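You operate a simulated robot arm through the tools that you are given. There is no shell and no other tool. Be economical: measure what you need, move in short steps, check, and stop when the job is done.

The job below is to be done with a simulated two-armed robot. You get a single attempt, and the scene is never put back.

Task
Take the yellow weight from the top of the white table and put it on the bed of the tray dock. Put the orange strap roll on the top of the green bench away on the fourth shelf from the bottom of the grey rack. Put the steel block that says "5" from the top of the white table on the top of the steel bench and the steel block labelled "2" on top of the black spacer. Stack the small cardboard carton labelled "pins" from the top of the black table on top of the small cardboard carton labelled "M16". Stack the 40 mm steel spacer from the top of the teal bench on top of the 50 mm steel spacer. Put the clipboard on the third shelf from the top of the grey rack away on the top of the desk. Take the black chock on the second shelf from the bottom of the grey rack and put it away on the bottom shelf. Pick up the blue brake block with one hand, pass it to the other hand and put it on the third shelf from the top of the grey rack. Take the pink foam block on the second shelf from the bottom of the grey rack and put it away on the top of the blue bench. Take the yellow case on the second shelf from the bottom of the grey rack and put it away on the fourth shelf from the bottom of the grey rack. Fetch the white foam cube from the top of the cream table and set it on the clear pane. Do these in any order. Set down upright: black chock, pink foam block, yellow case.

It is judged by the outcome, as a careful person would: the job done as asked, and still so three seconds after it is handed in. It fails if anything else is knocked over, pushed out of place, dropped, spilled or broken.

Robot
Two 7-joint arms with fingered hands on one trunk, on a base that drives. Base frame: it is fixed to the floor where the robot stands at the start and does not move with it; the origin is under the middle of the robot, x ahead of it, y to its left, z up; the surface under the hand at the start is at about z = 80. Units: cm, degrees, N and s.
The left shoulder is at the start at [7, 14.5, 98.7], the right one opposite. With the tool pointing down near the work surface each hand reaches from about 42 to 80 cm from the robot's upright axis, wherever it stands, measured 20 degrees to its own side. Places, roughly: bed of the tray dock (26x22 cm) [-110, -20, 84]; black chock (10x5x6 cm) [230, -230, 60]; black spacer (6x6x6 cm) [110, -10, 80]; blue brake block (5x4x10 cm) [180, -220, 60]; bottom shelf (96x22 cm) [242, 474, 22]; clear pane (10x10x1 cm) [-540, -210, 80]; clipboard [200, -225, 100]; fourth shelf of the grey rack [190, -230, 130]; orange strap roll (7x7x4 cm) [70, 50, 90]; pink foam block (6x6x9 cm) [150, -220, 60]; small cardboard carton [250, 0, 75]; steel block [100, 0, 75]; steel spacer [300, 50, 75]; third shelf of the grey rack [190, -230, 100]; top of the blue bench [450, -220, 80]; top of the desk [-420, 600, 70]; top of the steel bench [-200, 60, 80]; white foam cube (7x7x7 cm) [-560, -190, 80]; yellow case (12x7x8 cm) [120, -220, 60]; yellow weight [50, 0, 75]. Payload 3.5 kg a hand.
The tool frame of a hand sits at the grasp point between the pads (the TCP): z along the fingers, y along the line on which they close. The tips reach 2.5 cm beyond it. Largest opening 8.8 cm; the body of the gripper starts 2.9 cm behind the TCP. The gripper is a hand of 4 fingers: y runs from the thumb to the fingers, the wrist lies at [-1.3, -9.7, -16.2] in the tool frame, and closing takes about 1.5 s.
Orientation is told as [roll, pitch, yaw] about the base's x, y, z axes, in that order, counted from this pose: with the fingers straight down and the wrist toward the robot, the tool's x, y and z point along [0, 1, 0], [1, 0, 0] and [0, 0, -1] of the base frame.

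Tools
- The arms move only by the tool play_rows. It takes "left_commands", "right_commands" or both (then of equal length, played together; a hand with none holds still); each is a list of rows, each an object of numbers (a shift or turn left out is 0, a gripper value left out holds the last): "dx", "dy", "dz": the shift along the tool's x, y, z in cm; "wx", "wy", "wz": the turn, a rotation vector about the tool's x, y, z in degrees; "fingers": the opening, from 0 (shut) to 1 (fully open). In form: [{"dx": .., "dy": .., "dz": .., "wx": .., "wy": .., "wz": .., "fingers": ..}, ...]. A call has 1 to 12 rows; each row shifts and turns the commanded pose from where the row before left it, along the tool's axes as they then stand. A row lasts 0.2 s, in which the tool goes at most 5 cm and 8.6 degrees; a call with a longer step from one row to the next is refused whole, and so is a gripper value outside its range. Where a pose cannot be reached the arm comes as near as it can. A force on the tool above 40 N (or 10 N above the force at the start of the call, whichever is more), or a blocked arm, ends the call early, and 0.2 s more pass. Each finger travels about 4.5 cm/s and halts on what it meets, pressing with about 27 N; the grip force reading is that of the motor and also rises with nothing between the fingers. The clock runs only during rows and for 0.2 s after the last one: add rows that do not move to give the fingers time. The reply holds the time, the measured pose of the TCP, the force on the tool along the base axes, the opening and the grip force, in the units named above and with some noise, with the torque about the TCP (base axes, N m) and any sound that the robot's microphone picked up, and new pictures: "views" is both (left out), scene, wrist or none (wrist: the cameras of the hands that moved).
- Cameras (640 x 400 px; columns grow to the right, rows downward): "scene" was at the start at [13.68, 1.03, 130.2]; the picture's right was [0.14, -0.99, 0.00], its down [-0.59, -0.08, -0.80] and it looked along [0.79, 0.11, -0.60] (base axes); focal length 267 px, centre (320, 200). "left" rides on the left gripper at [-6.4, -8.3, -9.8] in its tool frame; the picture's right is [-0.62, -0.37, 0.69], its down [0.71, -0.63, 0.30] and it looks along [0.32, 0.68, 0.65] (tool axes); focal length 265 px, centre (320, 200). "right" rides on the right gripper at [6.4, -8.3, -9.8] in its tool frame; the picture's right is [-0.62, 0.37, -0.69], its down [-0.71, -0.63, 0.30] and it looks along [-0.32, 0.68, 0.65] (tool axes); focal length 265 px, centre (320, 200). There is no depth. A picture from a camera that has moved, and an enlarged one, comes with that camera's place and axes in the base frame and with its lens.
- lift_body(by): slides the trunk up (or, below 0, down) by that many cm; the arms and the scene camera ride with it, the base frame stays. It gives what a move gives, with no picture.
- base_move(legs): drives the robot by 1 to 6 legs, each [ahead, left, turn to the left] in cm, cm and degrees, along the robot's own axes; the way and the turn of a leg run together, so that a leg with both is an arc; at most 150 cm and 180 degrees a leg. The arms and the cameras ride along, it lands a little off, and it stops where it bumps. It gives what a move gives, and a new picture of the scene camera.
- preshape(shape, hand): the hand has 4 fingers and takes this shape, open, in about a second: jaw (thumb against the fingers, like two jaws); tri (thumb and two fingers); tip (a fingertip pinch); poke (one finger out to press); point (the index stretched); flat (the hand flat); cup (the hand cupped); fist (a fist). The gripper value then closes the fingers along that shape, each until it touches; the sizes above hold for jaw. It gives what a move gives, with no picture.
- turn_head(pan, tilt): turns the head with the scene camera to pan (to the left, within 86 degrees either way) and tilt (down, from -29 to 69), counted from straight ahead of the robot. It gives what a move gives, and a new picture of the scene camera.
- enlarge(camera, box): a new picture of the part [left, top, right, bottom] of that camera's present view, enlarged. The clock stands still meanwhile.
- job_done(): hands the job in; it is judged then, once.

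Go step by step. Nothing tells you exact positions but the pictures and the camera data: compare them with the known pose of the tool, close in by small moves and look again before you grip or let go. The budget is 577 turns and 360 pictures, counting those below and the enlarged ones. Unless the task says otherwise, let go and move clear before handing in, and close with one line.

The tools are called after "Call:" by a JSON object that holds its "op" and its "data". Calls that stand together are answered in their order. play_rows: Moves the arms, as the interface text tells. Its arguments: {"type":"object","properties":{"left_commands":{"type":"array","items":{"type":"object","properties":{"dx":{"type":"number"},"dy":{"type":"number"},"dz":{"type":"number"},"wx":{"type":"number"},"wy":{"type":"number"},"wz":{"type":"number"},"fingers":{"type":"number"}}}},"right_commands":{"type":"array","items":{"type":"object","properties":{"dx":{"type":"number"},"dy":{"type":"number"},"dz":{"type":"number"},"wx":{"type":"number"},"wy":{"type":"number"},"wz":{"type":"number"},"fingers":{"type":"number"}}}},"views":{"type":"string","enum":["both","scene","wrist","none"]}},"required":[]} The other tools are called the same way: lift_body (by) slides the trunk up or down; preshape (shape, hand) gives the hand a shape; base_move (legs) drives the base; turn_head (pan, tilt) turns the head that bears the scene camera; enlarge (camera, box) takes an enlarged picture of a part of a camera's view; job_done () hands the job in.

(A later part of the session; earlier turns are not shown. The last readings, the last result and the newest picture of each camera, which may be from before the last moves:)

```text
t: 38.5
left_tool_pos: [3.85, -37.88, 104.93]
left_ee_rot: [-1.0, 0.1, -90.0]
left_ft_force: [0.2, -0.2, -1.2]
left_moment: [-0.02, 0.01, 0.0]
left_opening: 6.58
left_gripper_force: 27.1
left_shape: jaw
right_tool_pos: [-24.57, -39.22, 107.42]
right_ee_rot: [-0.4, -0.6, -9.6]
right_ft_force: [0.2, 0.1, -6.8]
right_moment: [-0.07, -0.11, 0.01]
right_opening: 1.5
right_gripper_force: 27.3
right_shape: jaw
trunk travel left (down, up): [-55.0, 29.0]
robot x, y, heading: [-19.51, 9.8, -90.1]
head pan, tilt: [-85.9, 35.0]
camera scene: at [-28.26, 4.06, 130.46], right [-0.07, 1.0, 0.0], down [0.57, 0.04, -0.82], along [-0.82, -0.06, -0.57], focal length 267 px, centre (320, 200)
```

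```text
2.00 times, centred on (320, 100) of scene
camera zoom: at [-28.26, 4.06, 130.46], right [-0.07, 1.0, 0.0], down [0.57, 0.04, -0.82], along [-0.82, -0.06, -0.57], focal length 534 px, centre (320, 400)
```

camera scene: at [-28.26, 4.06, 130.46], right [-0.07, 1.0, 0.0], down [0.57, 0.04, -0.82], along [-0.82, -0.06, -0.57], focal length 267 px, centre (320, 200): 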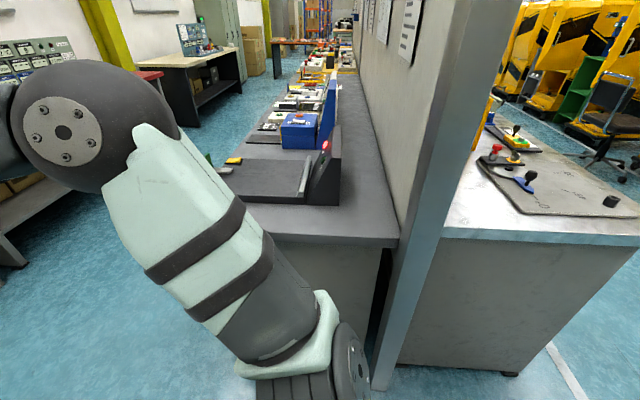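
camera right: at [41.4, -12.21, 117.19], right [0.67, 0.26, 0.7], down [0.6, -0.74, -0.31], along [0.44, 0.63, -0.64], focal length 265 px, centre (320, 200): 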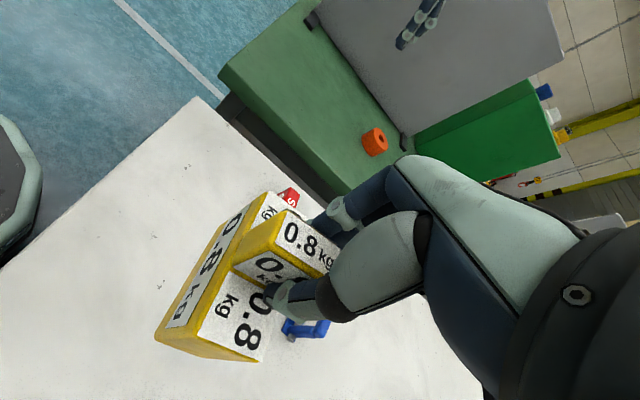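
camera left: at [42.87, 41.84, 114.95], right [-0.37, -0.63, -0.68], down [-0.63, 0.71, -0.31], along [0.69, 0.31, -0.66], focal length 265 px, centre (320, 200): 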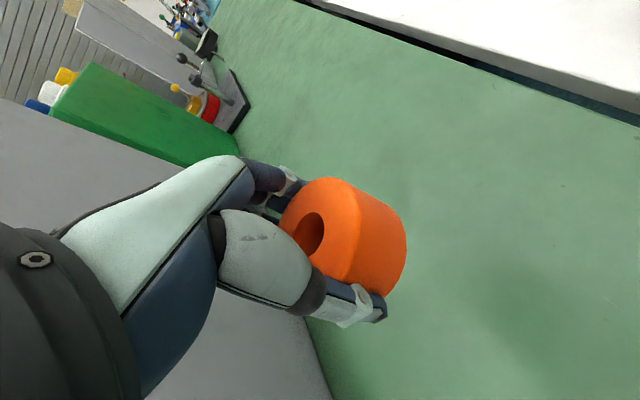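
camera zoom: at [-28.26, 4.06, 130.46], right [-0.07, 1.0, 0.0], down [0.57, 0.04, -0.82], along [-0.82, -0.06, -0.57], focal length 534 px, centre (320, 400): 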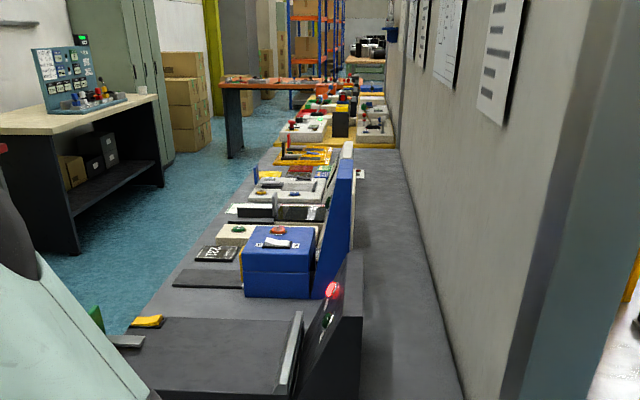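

The dock bed spans about x -124…-98, y -28…-6. I'll drive to roughly (-47, -23) facing it from the end of the bench.

Call:
{"op": "turn_head", "data": {"pan": 0, "tilt": 40}}

Call:
{"op": "base_move", "data": {"legs": [[33, 0, 0], [0, 0, -90], [27, 0, 0]]}}

```text
t: 40.1
left_tool_pos: [3.74, -37.87, 105.09]
left_ee_rot: [-0.9, 0.1, -90.0]
left_ft_force: [-0.2, 0.1, -0.9]
left_moment: [-0.03, 0.0, -0.01]
left_opening: 6.55
left_gripper_force: 26.7
left_shape: jaw
right_tool_pos: [-24.65, -39.21, 107.46]
right_ee_rot: [-0.3, -0.6, -9.5]
right_ft_force: [-0.3, 0.2, -8.2]
right_moment: [-0.09, -0.12, 0.0]
right_opening: 1.53
right_gripper_force: 27.2
right_shape: jaw
trunk travel left (down, up): [-55.0, 29.0]
robot x, y, heading: [-19.3, 9.74, -90.1]
head pan, tilt: [0.0, 40.0]
camera scene: at [-19.49, -3.81, 129.69], right [-1.0, 0.0, 0.0], down [0.0, 0.64, -0.77], along [0.0, -0.77, -0.64], focal length 267 px, centre (320, 200)
```

scene: 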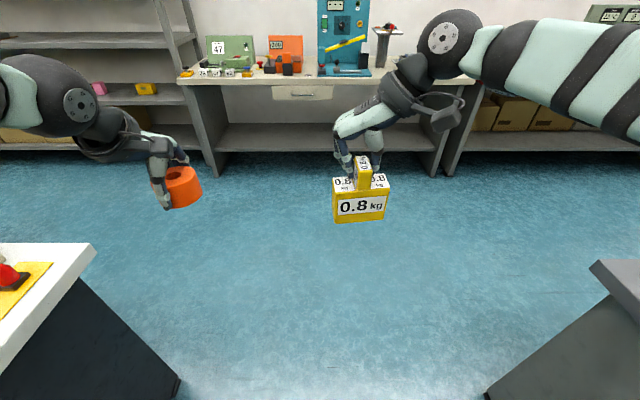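

```text
t: 47.5
left_tool_pos: [-93.59, -48.53, 105.16]
left_ee_rot: [-0.9, 0.1, -177.8]
left_ft_force: [0.2, -0.8, -1.3]
left_moment: [0.04, -0.01, 0.02]
left_opening: 6.58
left_gripper_force: 26.8
left_shape: jaw
right_tool_pos: [-96.0, -20.2, 107.51]
right_ee_rot: [-0.6, -0.6, -97.4]
right_ft_force: [-0.3, -0.3, -7.5]
right_moment: [-0.14, 0.07, 0.0]
right_opening: 1.48
right_gripper_force: 27.1
right_shape: jaw
trunk travel left (down, up): [-55.0, 29.0]
robot x, y, heading: [-46.23, -23.43, -177.8]
head pan, tilt: [0.0, 40.0]
camera scene: at [-60.16, -24.08, 129.7], right [-0.04, 1.0, 0.0], down [0.64, 0.02, -0.77], along [-0.77, -0.03, -0.64], focal length 267 px, centre (320, 200)
```

scene: 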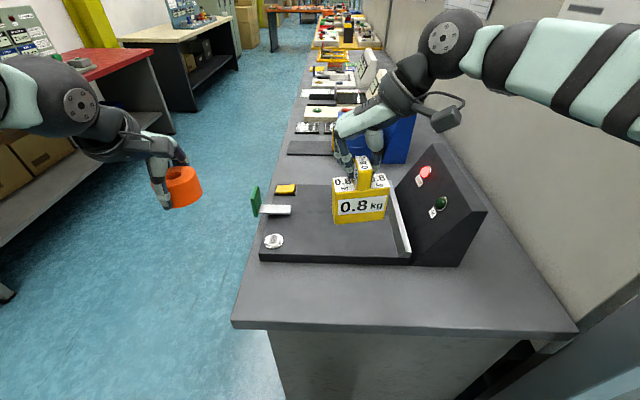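

The bed's free area is centred near [-108, -21]. I'll move the weight over it and look.

Call:
{"op": "play_rows", "data": {"right_commands": [{"dx": -4, "dy": 0.5}, {"dx": -4, "dy": 0.5}, {"dx": -4, "dy": 0.5}, {"dz": 4}, {"dz": 3}, {}]}}

```text
t: 48.9
left_tool_pos: [-93.65, -48.46, 105.16]
left_ee_rot: [-0.8, 0.1, -177.8]
left_ft_force: [0.7, 0.9, -0.7]
left_moment: [-0.03, -0.01, 0.0]
left_opening: 6.56
left_gripper_force: 27.0
left_shape: jaw
right_tool_pos: [-107.54, -20.42, 100.54]
right_ee_rot: [-0.4, -0.6, -97.4]
right_ft_force: [0.4, 0.2, -7.4]
right_moment: [-0.12, 0.03, 0.01]
right_opening: 1.43
right_gripper_force: 26.6
right_shape: jaw
right hand out of reach, approached as far as the arm can: row 3
trunk travel left (down, up): [-55.0, 29.0]
robot x, y, heading: [-46.91, -23.41, -177.9]
head pan, tilt: [0.0, 40.0]
camera scene: at [-60.19, -24.1, 129.69], right [-0.04, 1.0, 0.0], down [0.64, 0.02, -0.77], along [-0.76, -0.03, -0.64], focal length 267 px, centre (320, 200)
camera right: at [-99.96, -12.85, 110.23], right [-0.66, -0.28, 0.7], down [-0.63, 0.71, -0.31], along [-0.41, -0.64, -0.64], focal length 265 px, centre (320, 200)
```

scene: 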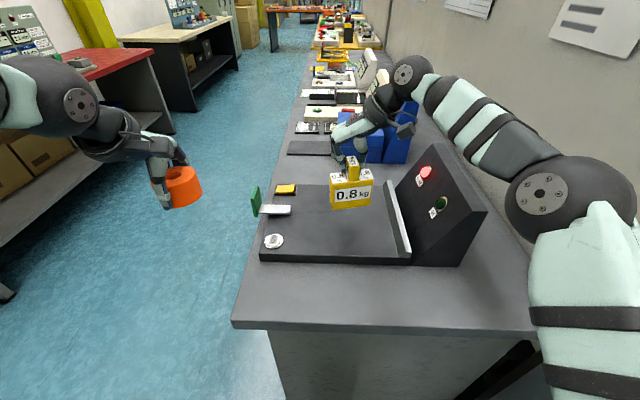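
right: 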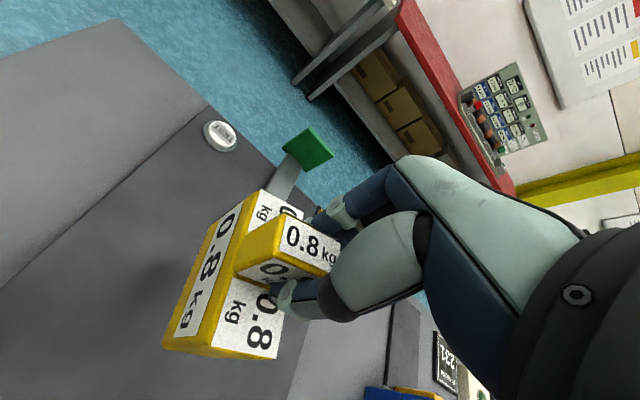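

Call:
{"op": "play_rows", "data": {"right_commands": [{"dz": 2}, {"dz": 1.5}, {"dz": 0.8}, {"dz": 0.5}, {}]}}

```text
t: 50.1
left_tool_pos: [-93.73, -48.42, 104.95]
left_ee_rot: [-0.9, 0.1, -177.8]
left_ft_force: [0.5, -0.3, -0.7]
left_moment: [0.0, -0.01, 0.02]
left_opening: 6.57
left_gripper_force: 27.5
left_shape: jaw
right_tool_pos: [-107.4, -20.51, 95.58]
right_ee_rot: [-0.4, -0.6, -97.4]
right_ft_force: [-0.5, -1.0, -8.1]
right_moment: [-0.13, 0.07, 0.01]
right_opening: 1.45
right_gripper_force: 27.0
right_shape: jaw
trunk travel left (down, up): [-55.0, 29.0]
robot x, y, heading: [-46.6, -23.71, -178.0]
head pan, tilt: [0.0, 40.0]
camera scene: at [-60.22, -24.08, 129.69], right [-0.04, 1.0, 0.0], down [0.64, 0.02, -0.77], along [-0.76, -0.03, -0.64], focal length 267 px, centre (320, 200)
camera right: at [-99.85, -12.81, 105.32], right [-0.66, -0.28, 0.7], down [-0.63, 0.71, -0.31], along [-0.41, -0.64, -0.64], focal length 265 px, centre (320, 200)
```

scene: 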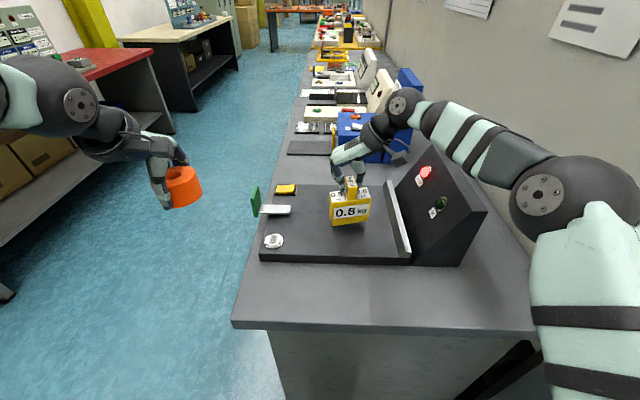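
right: 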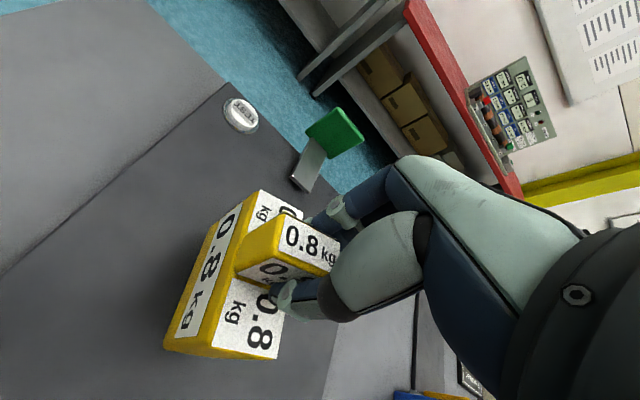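

Call:
{"op": "play_rows", "data": {"right_commands": [{"dz": 0.5}, {"dz": 0.4}, {"dz": 0.4}, {}], "views": "none"}}

```text
t: 51.1
left_tool_pos: [-93.71, -48.49, 104.86]
left_ee_rot: [-0.9, 0.1, -177.7]
left_ft_force: [0.2, -0.1, -1.0]
left_moment: [0.0, 0.0, 0.03]
left_opening: 6.58
left_gripper_force: 26.9
left_shape: jaw
right_tool_pos: [-107.45, -20.33, 94.29]
right_ee_rot: [-0.3, -0.7, -97.4]
right_ft_force: [0.0, 0.9, -6.9]
right_moment: [-0.14, 0.03, -0.01]
right_opening: 1.44
right_gripper_force: 27.0
right_shape: jaw
trunk travel left (down, up): [-55.0, 29.0]
robot x, y, heading: [-46.75, -23.8, -177.9]
head pan, tilt: [0.0, 40.0]
```

Call:
{"op": "play_rows", "data": {"right_commands": [{"dz": 0.4}, {"dz": 0.4}, {"dz": 0.4}, {}], "views": "wrist"}}

```text
t: 52.1
left_tool_pos: [-93.41, -48.45, 105.02]
left_ee_rot: [-0.9, -0.1, -177.7]
left_ft_force: [0.1, -0.3, -0.9]
left_moment: [-0.01, -0.03, 0.0]
left_opening: 6.6
left_gripper_force: 26.7
left_shape: jaw
right_tool_pos: [-107.43, -20.38, 93.47]
right_ee_rot: [-1.0, -0.8, -97.5]
right_ft_force: [-9.8, 2.9, 17.8]
right_moment: [0.2, 0.21, 0.02]
right_opening: 1.48
right_gripper_force: 27.1
right_shape: jaw
trunk travel left (down, up): [-55.0, 29.0]
robot x, y, heading: [-46.41, -23.6, -177.9]
head pan, tilt: [0.0, 40.0]
camera right: at [-99.82, -12.8, 103.1], right [-0.65, -0.28, 0.71], down [-0.63, 0.71, -0.3], along [-0.42, -0.64, -0.64], focal length 265 px, centre (320, 200)
```

right: 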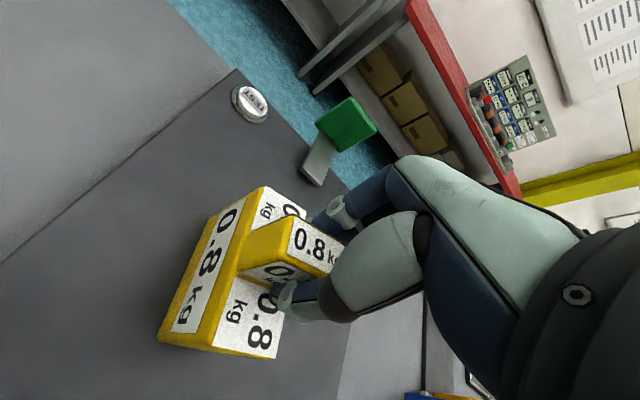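

The weight touches the bed. I'll ease off a hair, open, and rise.

Call:
{"op": "play_rows", "data": {"right_commands": [{"dz": -0.25}, {"fingers": 0.3}, {}, {"fingers": 0.6}, {}, {"dz": -1}, {"dz": -2}, {"dz": -4}, {"dz": -4}, {}]}}

```text
t: 54.3
left_tool_pos: [-93.61, -48.41, 104.97]
left_ee_rot: [-0.8, 0.1, -177.8]
left_ft_force: [0.0, 0.3, -1.7]
left_moment: [0.0, 0.04, 0.02]
left_opening: 6.58
left_gripper_force: 27.1
left_shape: jaw
right_tool_pos: [-107.19, -20.36, 104.44]
right_ee_rot: [-0.4, -0.5, -97.4]
right_ft_force: [-0.2, 0.6, 0.4]
right_moment: [0.02, -0.01, -0.01]
right_opening: 5.25
right_gripper_force: 0.1
right_shape: jaw
trunk travel left (down, up): [-55.0, 29.0]
robot x, y, heading: [-46.76, -23.07, -178.2]
head pan, tilt: [0.0, 40.0]
camera scene: at [-60.13, -24.05, 129.7], right [-0.04, 1.0, 0.0], down [0.64, 0.02, -0.77], along [-0.77, -0.03, -0.64], focal length 267 px, centre (320, 200)
camera right: at [-99.71, -12.75, 114.14], right [-0.66, -0.28, 0.7], down [-0.63, 0.71, -0.31], along [-0.42, -0.64, -0.64], focal length 265 px, centre (320, 200)
```

scene: 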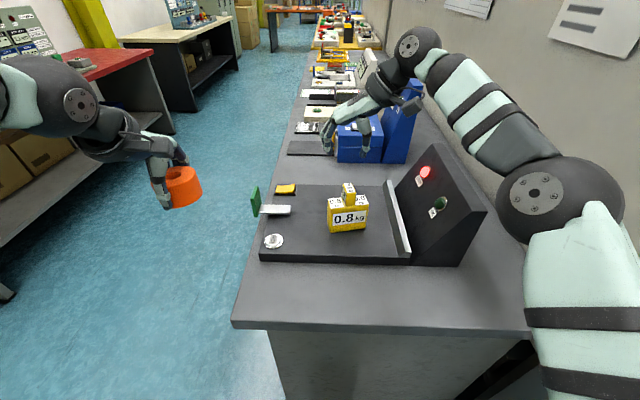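
right: 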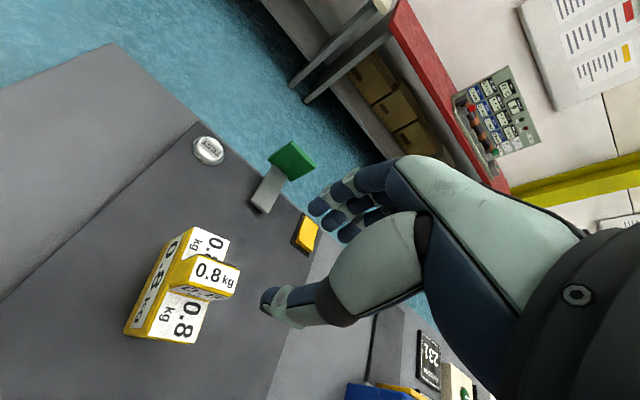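

The weight is on the bed. I'll fold the right hand back and drive around to the grey rack with the roll.

Call:
{"op": "play_rows", "data": {"right_commands": [{"dz": -3, "dx": 3}, {"dz": -2, "dx": 4}, {"dx": 4}, {"wz": 8}, {"wz": 8}, {"wz": 8}, {"wz": 8}, {"wz": 8}, {"wz": 8}, {"wz": 8}, {"wz": 8}, {"wz": 8, "fingers": 1}], "views": "none"}}

Call:
{"op": "base_move", "data": {"legs": [[-30, 0, 0], [0, 0, 88], [80, 0, 0]]}}

```text
t: 56.9
left_tool_pos: [-93.51, -48.45, 105.06]
left_ee_rot: [-0.9, 0.1, -177.8]
left_ft_force: [0.1, 0.4, -2.0]
left_moment: [0.02, -0.03, 0.01]
left_opening: 6.58
left_gripper_force: 26.9
left_shape: jaw
right_tool_pos: [-96.39, -21.77, 109.38]
right_ee_rot: [0.4, -0.7, -169.6]
right_ft_force: [-0.4, 0.2, 0.3]
right_moment: [-0.03, 0.01, 0.01]
right_opening: 8.66
right_gripper_force: 0.0
right_shape: jaw
trunk travel left (down, up): [-55.0, 29.0]
robot x, y, heading: [-46.42, -23.5, -178.3]
head pan, tilt: [0.0, 40.0]
```

```text
t: 66.6
left_tool_pos: [3.08, -151.49, 105.14]
left_ee_rot: [-0.8, 0.1, -91.6]
left_ft_force: [-0.4, 0.2, -1.1]
left_moment: [-0.01, -0.01, -0.01]
left_opening: 6.58
left_gripper_force: 26.8
left_shape: jaw
right_tool_pos: [-23.67, -152.63, 109.44]
right_ee_rot: [0.4, -0.6, -83.2]
right_ft_force: [-0.2, 0.1, 0.5]
right_moment: [0.01, 0.02, -0.01]
right_opening: 8.76
right_gripper_force: 0.0
right_shape: jaw
trunk travel left (down, up): [-55.0, 29.0]
robot x, y, heading: [-18.82, -103.08, -91.7]
head pan, tilt: [0.0, 40.0]
camera scene: at [-19.04, -116.77, 129.7], right [-1.0, 0.03, 0.0], down [0.02, 0.64, -0.77], along [-0.02, -0.77, -0.64], focal length 267 px, centre (320, 200)
```

scene: 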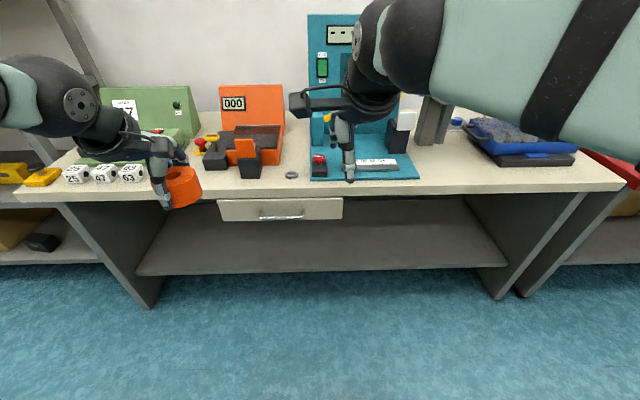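

Heading is about -92° at y = -103. I'll slide left along the aisle to the rack and look.

Call:
{"op": "base_move", "data": {"legs": [[0, 130, 1.7]]}}

Call:
{"op": "turn_head", "data": {"pan": 0, "tilt": 15}}

```text
t: 73.1
left_tool_pos: [133.25, -153.5, 104.98]
left_ee_rot: [-0.9, 0.1, -90.4]
left_ft_force: [-0.4, -0.1, -1.1]
left_moment: [0.0, 0.05, 0.0]
left_opening: 6.59
left_gripper_force: 26.7
left_shape: jaw
right_tool_pos: [106.32, -155.27, 109.37]
right_ee_rot: [0.4, -0.5, -81.9]
right_ft_force: [-0.5, -0.4, -0.3]
right_moment: [0.01, 0.02, 0.03]
right_opening: 8.76
right_gripper_force: 0.1
right_shape: jaw
trunk travel left (down, up): [-55.0, 29.0]
robot x, y, heading: [110.29, -105.32, -90.4]
head pan, tilt: [0.0, 40.0]
camera scene: at [110.22, -119.28, 129.7], right [-1.0, 0.01, 0.0], down [0.01, 0.64, -0.77], along [-0.01, -0.77, -0.64], focal length 267 px, centre (320, 200)
```

scene: 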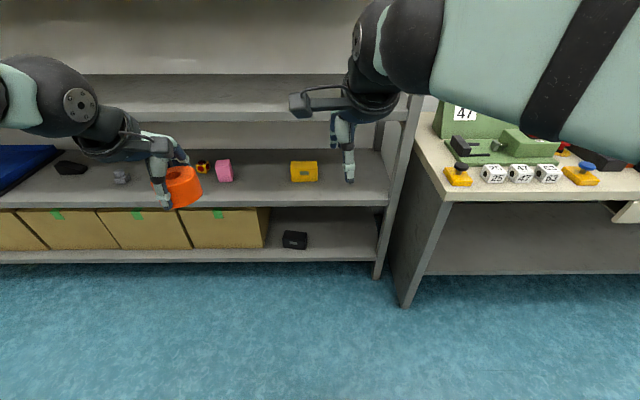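

```text
t: 74.0
left_tool_pos: [133.16, -153.58, 105.07]
left_ee_rot: [-1.0, 0.2, -90.3]
left_ft_force: [1.0, 0.1, -2.1]
left_moment: [-0.02, 0.0, -0.03]
left_opening: 6.55
left_gripper_force: 26.7
left_shape: jaw
right_tool_pos: [106.25, -155.22, 109.5]
right_ee_rot: [0.4, -0.6, -82.0]
right_ft_force: [-0.2, 0.1, 0.3]
right_moment: [0.02, 0.01, 0.02]
right_opening: 8.76
right_gripper_force: 0.1
right_shape: jaw
trunk travel left (down, up): [-55.0, 29.0]
robot x, y, heading: [110.59, -105.6, -90.5]
head pan, tilt: [0.0, 15.0]
camera scene: at [110.21, -120.12, 133.65], right [-1.0, 0.01, 0.0], down [0.0, 0.26, -0.97], along [-0.01, -0.97, -0.26], focal length 267 px, centre (320, 200)
```

scene: 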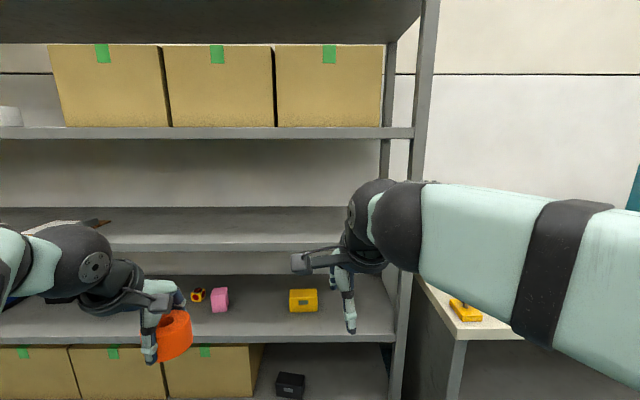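

The shelves sit at about z 23, 60, 97, 133 and higher. Boxes fill the right part of the fourth shelf, so I'll slide further left to find free space and the other objects.

Call:
{"op": "base_move", "data": {"legs": [[0, 85, 0]]}}

Call:
{"op": "turn_head", "data": {"pan": -20, "tilt": 35}}

```text
t: 78.4
left_tool_pos: [217.47, -153.1, 105.1]
left_ee_rot: [-0.9, 0.1, -89.3]
left_ft_force: [-0.9, 0.8, -0.1]
left_moment: [0.0, -0.01, 0.0]
left_opening: 6.56
left_gripper_force: 27.0
left_shape: jaw
right_tool_pos: [190.66, -155.32, 109.39]
right_ee_rot: [0.3, -0.7, -80.9]
right_ft_force: [-0.3, -0.4, 0.0]
right_moment: [-0.01, 0.02, -0.01]
right_opening: 8.74
right_gripper_force: 0.1
right_shape: jaw
trunk travel left (down, up): [-55.0, 29.0]
robot x, y, heading: [193.76, -105.51, -89.3]
head pan, tilt: [0.0, 15.0]
camera scene: at [193.8, -120.08, 133.66], right [-1.0, -0.01, 0.0], down [0.0, 0.26, -0.97], along [0.01, -0.97, -0.26], focal length 267 px, centre (320, 200)
```

scene: 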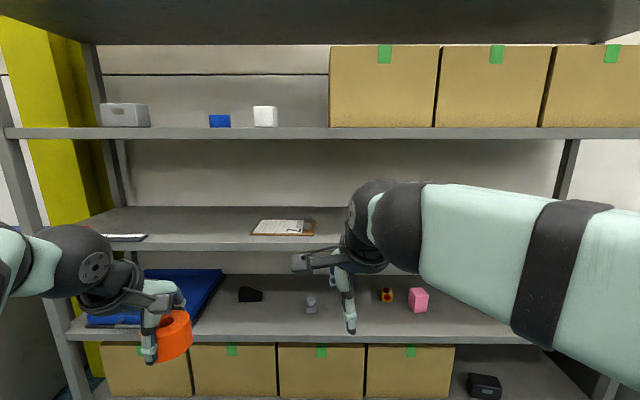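

```text
t: 79.2
left_tool_pos: [217.47, -153.02, 105.03]
left_ee_rot: [-1.1, 0.1, -89.3]
left_ft_force: [0.5, -0.3, -1.5]
left_moment: [-0.03, -0.03, -0.04]
left_opening: 6.57
left_gripper_force: 26.6
left_shape: jaw
right_tool_pos: [190.64, -155.24, 109.38]
right_ee_rot: [0.4, -0.6, -80.9]
right_ft_force: [-0.5, 0.2, -0.4]
right_moment: [0.02, -0.02, 0.01]
right_opening: 8.75
right_gripper_force: 0.1
right_shape: jaw
trunk travel left (down, up): [-55.0, 29.0]
robot x, y, heading: [193.86, -105.46, -89.5]
head pan, tilt: [-20.0, 35.0]
camera scene: at [190.78, -119.05, 130.47], right [-0.94, 0.33, 0.0], down [0.19, 0.54, -0.82], along [-0.27, -0.77, -0.57], focal length 267 px, centre (320, 200)
```

scene: 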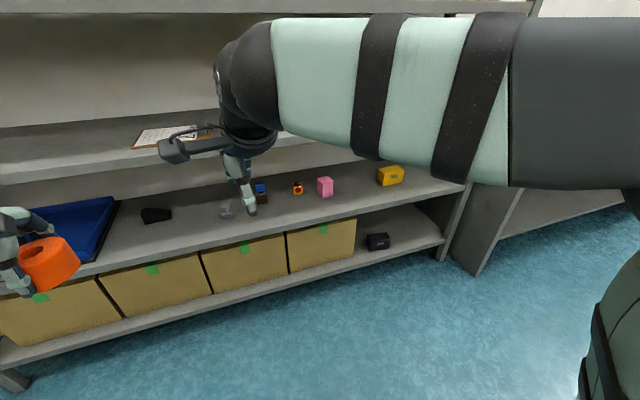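

Free space on the fourth shelf is left of the cartons. I'll raise the trunk to see its surface and to reach it.

Call:
{"op": "lift_body", "data": {"by": 24}}

Call:
{"op": "turn_head", "data": {"pan": 10, "tilt": 20}}

```text
t: 81.7
left_tool_pos: [217.4, -153.13, 129.11]
left_ee_rot: [-1.0, 0.1, -89.4]
left_ft_force: [-0.5, -1.4, -1.3]
left_moment: [0.01, 0.03, 0.01]
left_opening: 6.59
left_gripper_force: 26.9
left_shape: jaw
right_tool_pos: [190.59, -155.38, 133.38]
right_ee_rot: [0.4, -0.6, -81.0]
right_ft_force: [-0.5, 0.2, 0.2]
right_moment: [-0.01, 0.01, 0.0]
right_opening: 8.73
right_gripper_force: 0.1
right_shape: jaw
trunk travel left (down, up): [-79.0, 5.0]
robot x, y, heading: [193.41, -105.51, -89.4]
head pan, tilt: [-20.0, 35.0]
```

```text
t: 82.7
left_tool_pos: [217.37, -153.01, 129.02]
left_ee_rot: [-0.9, 0.1, -89.3]
left_ft_force: [0.4, -0.4, -2.1]
left_moment: [0.02, 0.02, -0.01]
left_opening: 6.59
left_gripper_force: 27.1
left_shape: jaw
right_tool_pos: [190.68, -155.33, 133.36]
right_ee_rot: [0.4, -0.7, -80.9]
right_ft_force: [-0.4, 1.1, 0.2]
right_moment: [0.0, 0.04, 0.01]
right_opening: 8.76
right_gripper_force: 0.1
right_shape: jaw
trunk travel left (down, up): [-79.0, 5.0]
robot x, y, heading: [193.65, -105.68, -89.5]
head pan, tilt: [10.0, 20.0]
camera scene: at [195.4, -119.89, 156.84], right [-0.98, -0.18, 0.0], down [-0.06, 0.34, -0.94], along [0.17, -0.92, -0.34], focal length 267 px, centre (320, 200)
```

scene: 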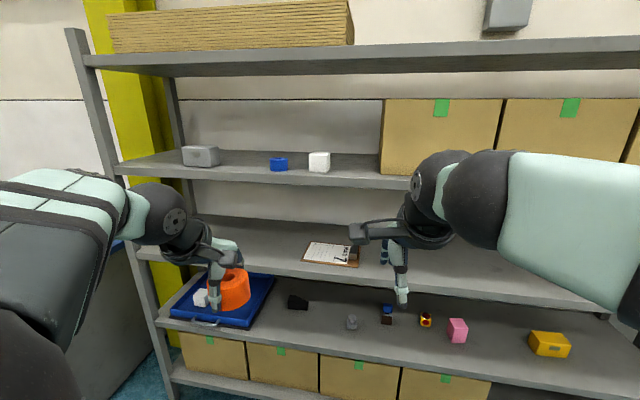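

The fourth shelf has room between the blue item (x≈228) and the grey bin (x≈260). I'll raise the left hand, tuck the right one, and drive up to the rack.

Call:
{"op": "lift_body", "data": {"by": 5}}

Call:
{"op": "play_rows", "data": {"left_commands": [{"dz": -3}, {"dz": -3}, {}, {}, {}, {}], "right_commands": [{"dz": 4, "dy": -2}, {"dz": 4, "dy": -2}, {"dz": 4, "dy": -2}, {"dz": 4, "dy": -2}, {"dz": 3}, {}], "views": "none"}}

Call:
{"op": "base_move", "data": {"legs": [[0, 20, 0], [36, 0, 0]]}}

```text
t: 83.6
left_tool_pos: [217.42, -153.26, 134.06]
left_ee_rot: [-0.9, 0.1, -89.4]
left_ft_force: [0.4, 0.2, -1.7]
left_moment: [0.0, 0.03, 0.02]
left_opening: 6.59
left_gripper_force: 27.2
left_shape: jaw
right_tool_pos: [190.64, -155.42, 138.33]
right_ee_rot: [0.4, -0.6, -80.9]
right_ft_force: [-0.2, -0.8, 0.7]
right_moment: [-0.03, 0.03, 0.01]
right_opening: 8.77
right_gripper_force: 0.0
right_shape: jaw
trunk travel left (down, up): [-84.0, 0.0]
robot x, y, heading: [193.74, -105.4, -89.5]
head pan, tilt: [10.0, 20.0]
```

```text
t: 85.0
left_tool_pos: [217.52, -153.31, 139.96]
left_ee_rot: [-1.0, 0.2, -89.3]
left_ft_force: [-0.9, 0.0, -0.7]
left_moment: [-0.01, -0.02, 0.01]
left_opening: 6.59
left_gripper_force: 27.2
left_shape: jaw
right_tool_pos: [189.86, -147.67, 119.05]
right_ee_rot: [0.4, -0.6, -80.9]
right_ft_force: [-0.3, -0.4, 0.7]
right_moment: [0.02, -0.01, -0.05]
right_opening: 8.77
right_gripper_force: 0.2
right_shape: jaw
trunk travel left (down, up): [-84.0, 0.0]
robot x, y, heading: [193.9, -105.62, -89.2]
head pan, tilt: [10.0, 20.0]
```

```text
t: 88.5
left_tool_pos: [237.26, -188.74, 140.17]
left_ee_rot: [-0.8, 0.0, -89.6]
left_ft_force: [0.3, -0.1, -1.2]
left_moment: [-0.03, -0.01, 0.02]
left_opening: 6.58
left_gripper_force: 27.0
left_shape: jaw
right_tool_pos: [209.43, -183.1, 119.2]
right_ee_rot: [0.3, -0.8, -81.2]
right_ft_force: [-0.2, 0.3, 0.2]
right_moment: [-0.02, -0.02, 0.04]
right_opening: 8.77
right_gripper_force: 0.1
right_shape: jaw
trunk travel left (down, up): [-84.0, 0.0]
robot x, y, heading: [213.25, -141.56, -89.7]
head pan, tilt: [10.0, 20.0]
camera scene: at [215.24, -155.23, 161.88], right [-0.98, -0.18, 0.0], down [-0.06, 0.33, -0.94], along [0.17, -0.93, -0.34], focal length 267 px, centre (320, 200)
```

scene: 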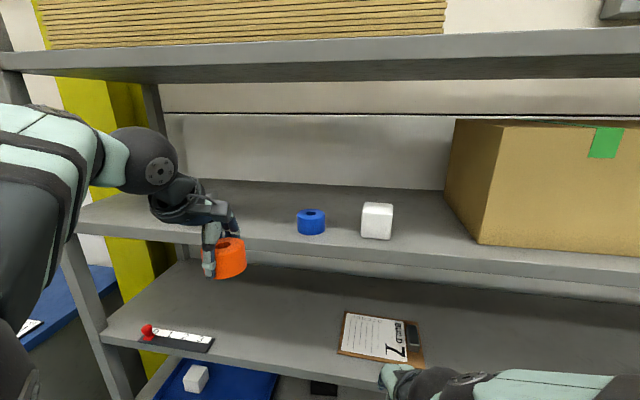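

The space left of the blue roll is free. I'll move the left hand in over the shelf at x≈237.

Call:
{"op": "play_rows", "data": {"left_commands": [{"dy": 4}, {"dy": 4}, {"dy": 4}, {"dy": 4}, {"dy": 4}, {"dy": 3.5}, {}]}}

```text
t: 90.1
left_tool_pos: [237.14, -209.38, 139.71]
left_ee_rot: [-1.0, 0.0, -89.6]
left_ft_force: [0.8, 0.3, 0.1]
left_moment: [0.01, -0.03, -0.01]
left_opening: 6.56
left_gripper_force: 27.5
left_shape: jaw
left hand out of reach, approached as far as the arm can: row 6
right_tool_pos: [209.52, -183.06, 119.23]
right_ee_rot: [0.4, -0.7, -81.1]
right_ft_force: [0.7, 1.4, -0.1]
right_moment: [-0.03, 0.02, -0.01]
right_opening: 8.77
right_gripper_force: 0.1
right_shape: jaw
trunk travel left (down, up): [-84.0, 0.0]
robot x, y, heading: [213.62, -141.19, -89.5]
head pan, tilt: [10.0, 20.0]
camera scene: at [215.24, -155.23, 161.88], right [-0.98, -0.18, 0.0], down [-0.06, 0.33, -0.94], along [0.17, -0.93, -0.34], focal length 267 px, centre (320, 200)
camera left: at [231.1, -201.1, 149.45], right [-0.63, 0.36, -0.68], down [0.7, 0.64, -0.32], along [0.32, -0.68, -0.66], focal length 265 px, centre (320, 200)
```

scene: 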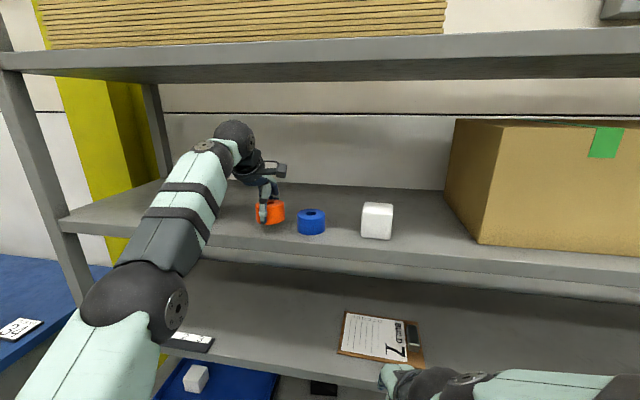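
left: 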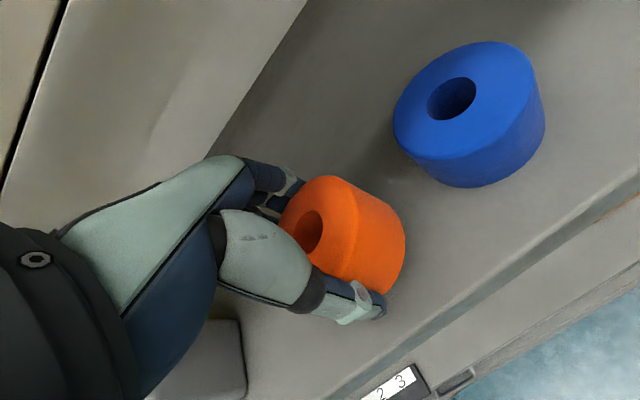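

The roll is near the front edge, so I'll creep the base 5 cm ahead before lowering.

Call:
{"op": "base_move", "data": {"legs": [[5, 0, 0]]}}

Call:
{"op": "play_rows", "data": {"left_commands": [{"dz": 1.2}, {"dz": 0.8}, {"dz": 0.5}, {}]}}

```text
t: 91.0
left_tool_pos: [237.2, -213.57, 140.12]
left_ee_rot: [-1.0, -0.5, -89.6]
left_ft_force: [0.1, 0.4, -1.0]
left_moment: [-0.01, -0.02, -0.02]
left_opening: 6.6
left_gripper_force: 27.1
left_shape: jaw
right_tool_pos: [209.53, -187.34, 119.46]
right_ee_rot: [0.3, -1.1, -81.2]
right_ft_force: [-0.3, -0.4, 0.4]
right_moment: [-0.01, 0.01, 0.0]
right_opening: 8.77
right_gripper_force: 0.2
right_shape: jaw
trunk travel left (down, up): [-84.0, 0.0]
robot x, y, heading: [213.99, -145.98, -89.7]
head pan, tilt: [10.0, 20.0]
camera scene: at [215.3, -159.34, 161.97], right [-0.98, -0.18, 0.0], down [-0.06, 0.33, -0.94], along [0.17, -0.93, -0.33], focal length 267 px, centre (320, 200)
```

scene: 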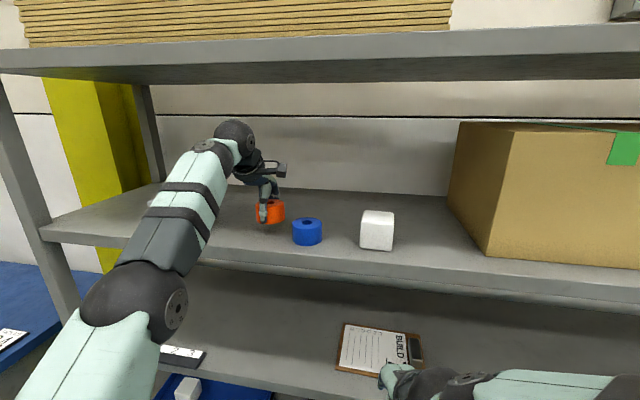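

```text
t: 92.0
left_tool_pos: [237.12, -214.42, 137.47]
left_ee_rot: [-1.0, -0.3, -89.6]
left_ft_force: [0.2, -0.7, 5.9]
left_moment: [-0.25, -0.07, 0.0]
left_opening: 6.57
left_gripper_force: 27.0
left_shape: jaw
right_tool_pos: [209.47, -188.12, 119.14]
right_ee_rot: [0.3, -0.8, -81.2]
right_ft_force: [-0.2, 0.7, -0.1]
right_moment: [0.01, -0.02, 0.01]
right_opening: 8.79
right_gripper_force: 0.0
right_shape: jaw
trunk travel left (down, up): [-84.0, 0.0]
robot x, y, heading: [213.38, -146.11, -89.7]
head pan, tilt: [10.0, 20.0]
camera scene: at [215.24, -160.34, 161.88], right [-0.98, -0.18, 0.0], down [-0.06, 0.34, -0.94], along [0.17, -0.93, -0.34], focal length 267 px, centre (320, 200)
camera left: at [231.02, -206.08, 147.14], right [-0.63, 0.36, -0.68], down [0.71, 0.63, -0.32], along [0.32, -0.69, -0.66], focal length 265 px, centre (320, 200)
```

scene: 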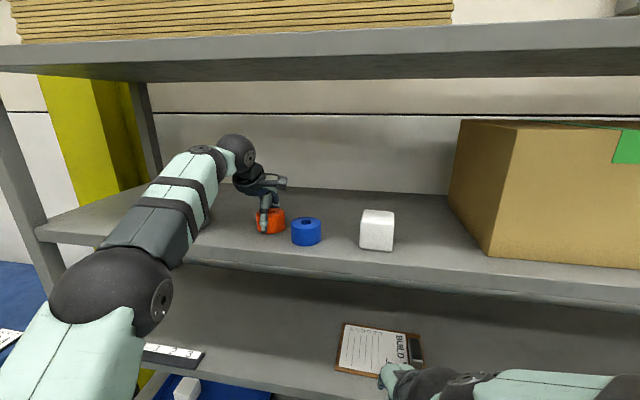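
left: 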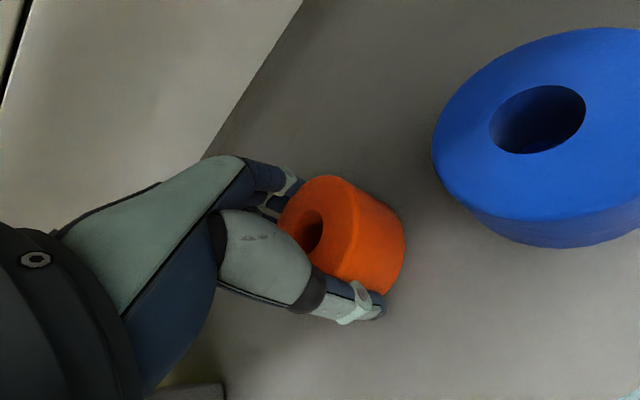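

It rests on the shelf. I'll open, rise, and withdraw.

Call:
{"op": "play_rows", "data": {"left_commands": [{"fingers": 0.5}, {"fingers": 1}, {}, {}, {}, {"dz": -2}, {"dz": -2.5}, {"dz": -1}, {"dy": -3}, {"dy": -4}, {"dy": -4}, {"dy": -4}]}}

```text
t: 94.6
left_tool_pos: [236.91, -197.87, 141.94]
left_ee_rot: [-0.9, -0.2, -89.6]
left_ft_force: [-0.3, 0.3, 0.1]
left_moment: [0.02, -0.01, -0.01]
left_opening: 8.78
left_gripper_force: 0.1
left_shape: jaw
left hand out of reach, approached as far as the arm can: row 7, 8
right_tool_pos: [209.47, -188.03, 119.22]
right_ee_rot: [0.6, -0.8, -81.3]
right_ft_force: [-0.4, 0.5, 0.0]
right_moment: [-0.01, -0.01, -0.01]
right_opening: 8.76
right_gripper_force: 0.0
right_shape: jaw
trunk travel left (down, up): [-84.0, 0.0]
robot x, y, heading: [213.63, -145.75, -89.7]
head pan, tilt: [10.0, 20.0]
camera scene: at [215.11, -160.32, 161.87], right [-0.98, -0.18, 0.0], down [-0.06, 0.34, -0.94], along [0.17, -0.93, -0.34], focal length 267 px, centre (320, 200)
camera left: at [230.69, -189.42, 151.78], right [-0.63, 0.36, -0.68], down [0.7, 0.63, -0.32], along [0.32, -0.68, -0.66], focal length 265 px, centre (320, 200)
```

scene: 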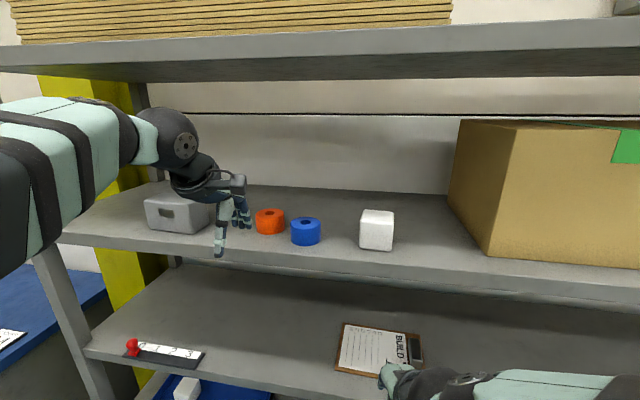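
left: 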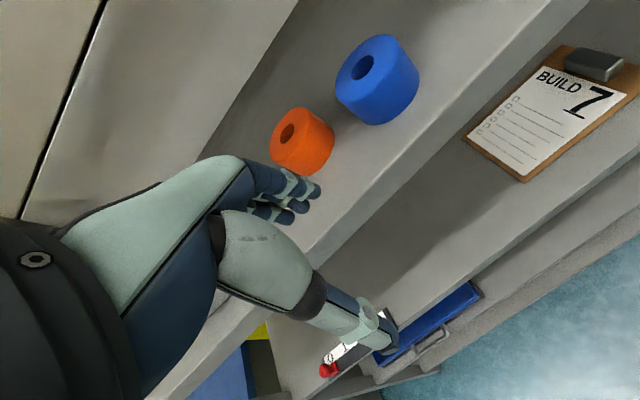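

The roll is in place. I'll back away, lower the trunk, and look closely at the second shelf.

Call:
{"op": "base_move", "data": {"legs": [[-38, 0, 0]]}}

Call:
{"op": "lift_body", "data": {"by": -50}}

Call:
{"op": "turn_head", "data": {"pan": -5, "tilt": 25}}

```text
t: 97.0
left_tool_pos: [236.72, -160.11, 141.75]
left_ee_rot: [-0.9, 0.1, -89.9]
left_ft_force: [0.9, 0.3, 0.1]
left_moment: [0.01, -0.01, -0.01]
left_opening: 8.81
left_gripper_force: 0.1
left_shape: jaw
right_tool_pos: [209.01, -150.22, 119.06]
right_ee_rot: [0.5, -0.7, -81.5]
right_ft_force: [-0.6, -0.2, -0.6]
right_moment: [0.0, -0.01, 0.0]
right_opening: 8.78
right_gripper_force: 0.1
right_shape: jaw
trunk travel left (down, up): [-84.0, 0.0]
robot x, y, heading: [214.06, -107.79, -90.3]
head pan, tilt: [10.0, 20.0]
camera scene: at [215.14, -122.59, 161.82], right [-0.99, -0.17, 0.0], down [-0.06, 0.34, -0.94], along [0.16, -0.92, -0.34], focal length 267 px, centre (320, 200)
```

scene: 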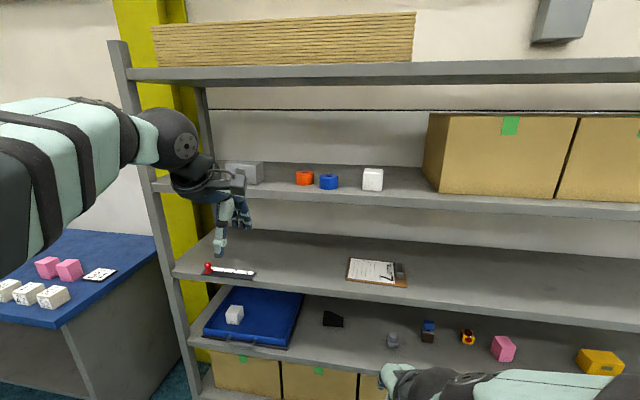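

```text
refused: -50 is not a number from -40 to 40
```

```text
t: 97.8
left_tool_pos: [236.48, -159.69, 141.82]
left_ee_rot: [-0.9, 0.1, -90.0]
left_ft_force: [-0.1, -0.7, -0.2]
left_moment: [0.02, 0.05, 0.0]
left_opening: 8.81
left_gripper_force: 0.1
left_shape: jaw
right_tool_pos: [209.27, -149.93, 119.18]
right_ee_rot: [0.4, -0.7, -81.5]
right_ft_force: [0.1, 0.7, -0.2]
right_moment: [0.0, 0.04, -0.02]
right_opening: 8.75
right_gripper_force: 0.1
right_shape: jaw
trunk travel left (down, up): [-84.0, 0.0]
robot x, y, heading: [213.29, -108.0, -90.2]
head pan, tilt: [-5.0, 25.0]
camera scene: at [212.72, -122.24, 161.05], right [-1.0, 0.09, 0.0], down [0.04, 0.42, -0.91], along [-0.08, -0.9, -0.42], focal length 267 px, centre (320, 200)
```

scene: 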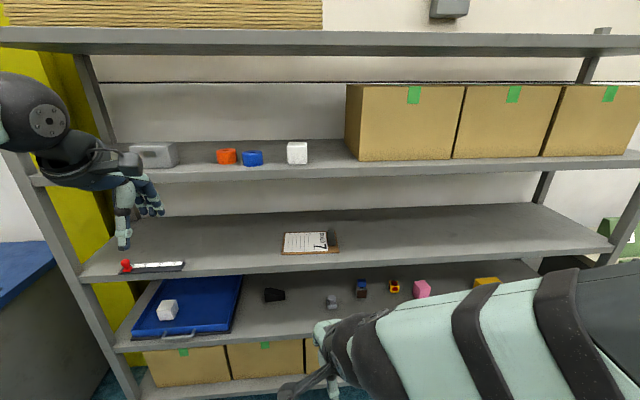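

Call:
{"op": "lift_body", "data": {"by": -40}}

Call:
{"op": "play_rows", "data": {"left_commands": [{"dz": 4}, {"dz": 4}, {"dz": 4}, {"dz": 4}, {"dz": 4}, {}], "views": "scene"}}

Call:
{"op": "enlarge", "data": {"camera": "scene", "box": [240, 120, 480, 270]}}

```text
t: 101.6
left_tool_pos: [236.61, -159.86, 101.76]
left_ee_rot: [-1.1, 0.0, -89.9]
left_ft_force: [0.3, 0.1, 0.0]
left_moment: [0.0, -0.02, 0.0]
left_opening: 8.81
left_gripper_force: 0.0
left_shape: jaw
right_tool_pos: [209.17, -149.96, 79.18]
right_ee_rot: [0.3, -0.7, -81.5]
right_ft_force: [-0.1, 0.3, -0.8]
right_moment: [0.0, -0.01, 0.02]
right_opening: 8.78
right_gripper_force: 0.1
right_shape: jaw
trunk travel left (down, up): [-44.0, 40.0]
robot x, y, heading: [213.62, -108.25, -90.1]
head pan, tilt: [-5.0, 25.0]
```

```text
t: 103.0
left_tool_pos: [236.31, -159.83, 81.74]
left_ee_rot: [-0.9, -0.1, -89.9]
left_ft_force: [0.8, 0.6, 0.6]
left_moment: [0.01, -0.02, -0.03]
left_opening: 8.8
left_gripper_force: 0.1
left_shape: jaw
right_tool_pos: [209.14, -150.0, 79.15]
right_ee_rot: [0.4, -0.6, -81.4]
right_ft_force: [0.1, -0.5, 0.5]
right_moment: [0.01, -0.01, 0.0]
right_opening: 8.76
right_gripper_force: 0.0
right_shape: jaw
trunk travel left (down, up): [-44.0, 40.0]
robot x, y, heading: [213.25, -108.17, -90.2]
head pan, tilt: [-5.0, 25.0]
camera scene: at [212.69, -122.23, 121.05], right [-1.0, 0.09, 0.0], down [0.04, 0.42, -0.91], along [-0.08, -0.9, -0.42], focal length 267 px, centre (320, 200)
```

scene: 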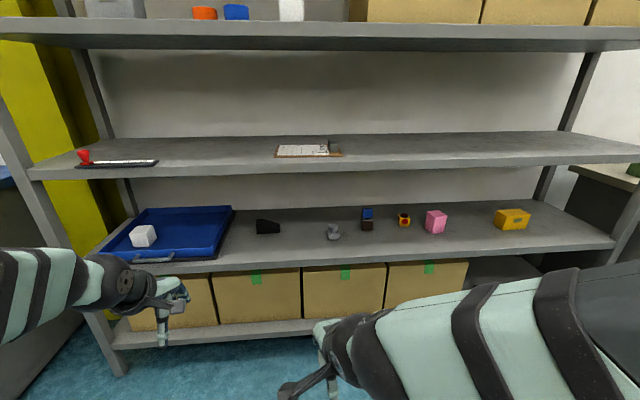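

```text
2.67 times, centred on (360, 195) of scene
camera zoom: at [212.69, -122.23, 121.05], right [-1.0, 0.09, 0.0], down [0.04, 0.42, -0.91], along [-0.08, -0.9, -0.42], focal length 712 px, centre (213, 213)
```

zoom: 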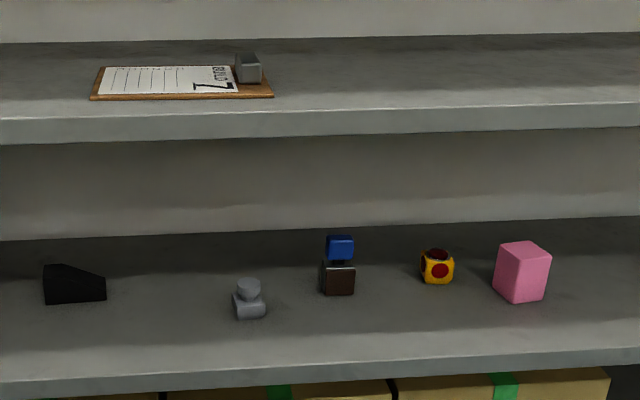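

I can see everything on the second shelf, which is at z≈57. The brake block stands near [182, -224], so I'll lower further, tuck the left hand, and approach for the right hand to pick it.

Call:
{"op": "play_rows", "data": {"left_commands": [{"dy": -4}, {"dy": -4}, {"dx": 2}, {}], "views": "none"}}

Call:
{"op": "lift_body", "data": {"by": -15}}

Call:
{"op": "base_move", "data": {"legs": [[0, -13, 0], [37, 0, 0]]}}

```text
t: 104.0
left_tool_pos: [238.25, -151.66, 81.71]
left_ee_rot: [-0.9, 0.0, -90.1]
left_ft_force: [1.0, 0.2, -0.8]
left_moment: [-0.02, -0.02, 0.03]
left_opening: 8.79
left_gripper_force: 0.0
left_shape: jaw
right_tool_pos: [209.19, -149.96, 79.15]
right_ee_rot: [0.5, -0.7, -81.6]
right_ft_force: [-0.1, -0.4, -0.6]
right_moment: [-0.01, 0.01, -0.02]
right_opening: 8.78
right_gripper_force: 0.0
right_shape: jaw
trunk travel left (down, up): [-44.0, 40.0]
robot x, y, heading: [213.57, -108.23, -90.1]
head pan, tilt: [-5.0, 25.0]
```

```text
t: 105.8
left_tool_pos: [238.18, -151.63, 66.88]
left_ee_rot: [-1.0, 0.0, -90.0]
left_ft_force: [-0.7, -0.4, 0.5]
left_moment: [0.02, 0.03, 0.01]
left_opening: 8.77
left_gripper_force: 0.1
left_shape: jaw
right_tool_pos: [209.25, -149.99, 64.09]
right_ee_rot: [0.4, -0.7, -81.5]
right_ft_force: [0.1, 0.1, 0.6]
right_moment: [-0.01, 0.01, 0.03]
right_opening: 8.76
right_gripper_force: 0.1
right_shape: jaw
trunk travel left (down, up): [-29.0, 55.0]
robot x, y, heading: [213.37, -107.63, -90.0]
head pan, tilt: [-5.0, 25.0]
```

```text
t: 109.0
left_tool_pos: [225.56, -188.25, 66.75]
left_ee_rot: [-1.1, 0.0, -89.9]
left_ft_force: [0.0, -0.4, 0.2]
left_moment: [0.02, 0.01, 0.01]
left_opening: 8.77
left_gripper_force: 0.0
left_shape: jaw
right_tool_pos: [196.37, -186.68, 64.13]
right_ee_rot: [0.4, -0.8, -81.3]
right_ft_force: [0.2, 0.3, 0.3]
right_moment: [0.02, 0.02, -0.01]
right_opening: 8.76
right_gripper_force: 0.1
right_shape: jaw
trunk travel left (down, up): [-29.0, 55.0]
robot x, y, heading: [200.46, -144.69, -89.9]
head pan, tilt: [-5.0, 25.0]
camera scene: at [199.93, -159.04, 106.03], right [-1.0, 0.09, 0.0], down [0.04, 0.42, -0.91], along [-0.08, -0.9, -0.42], focal length 267 px, centre (320, 200)
```

scene: 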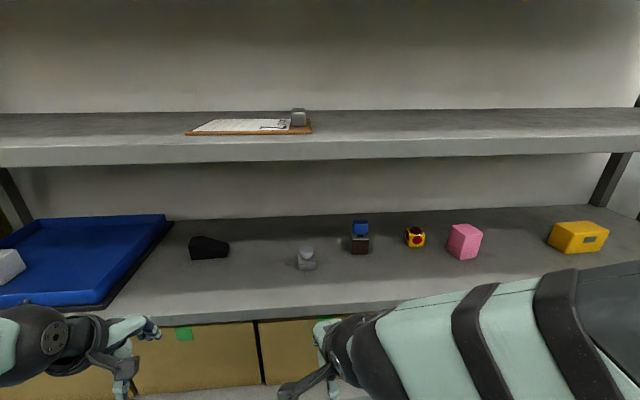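

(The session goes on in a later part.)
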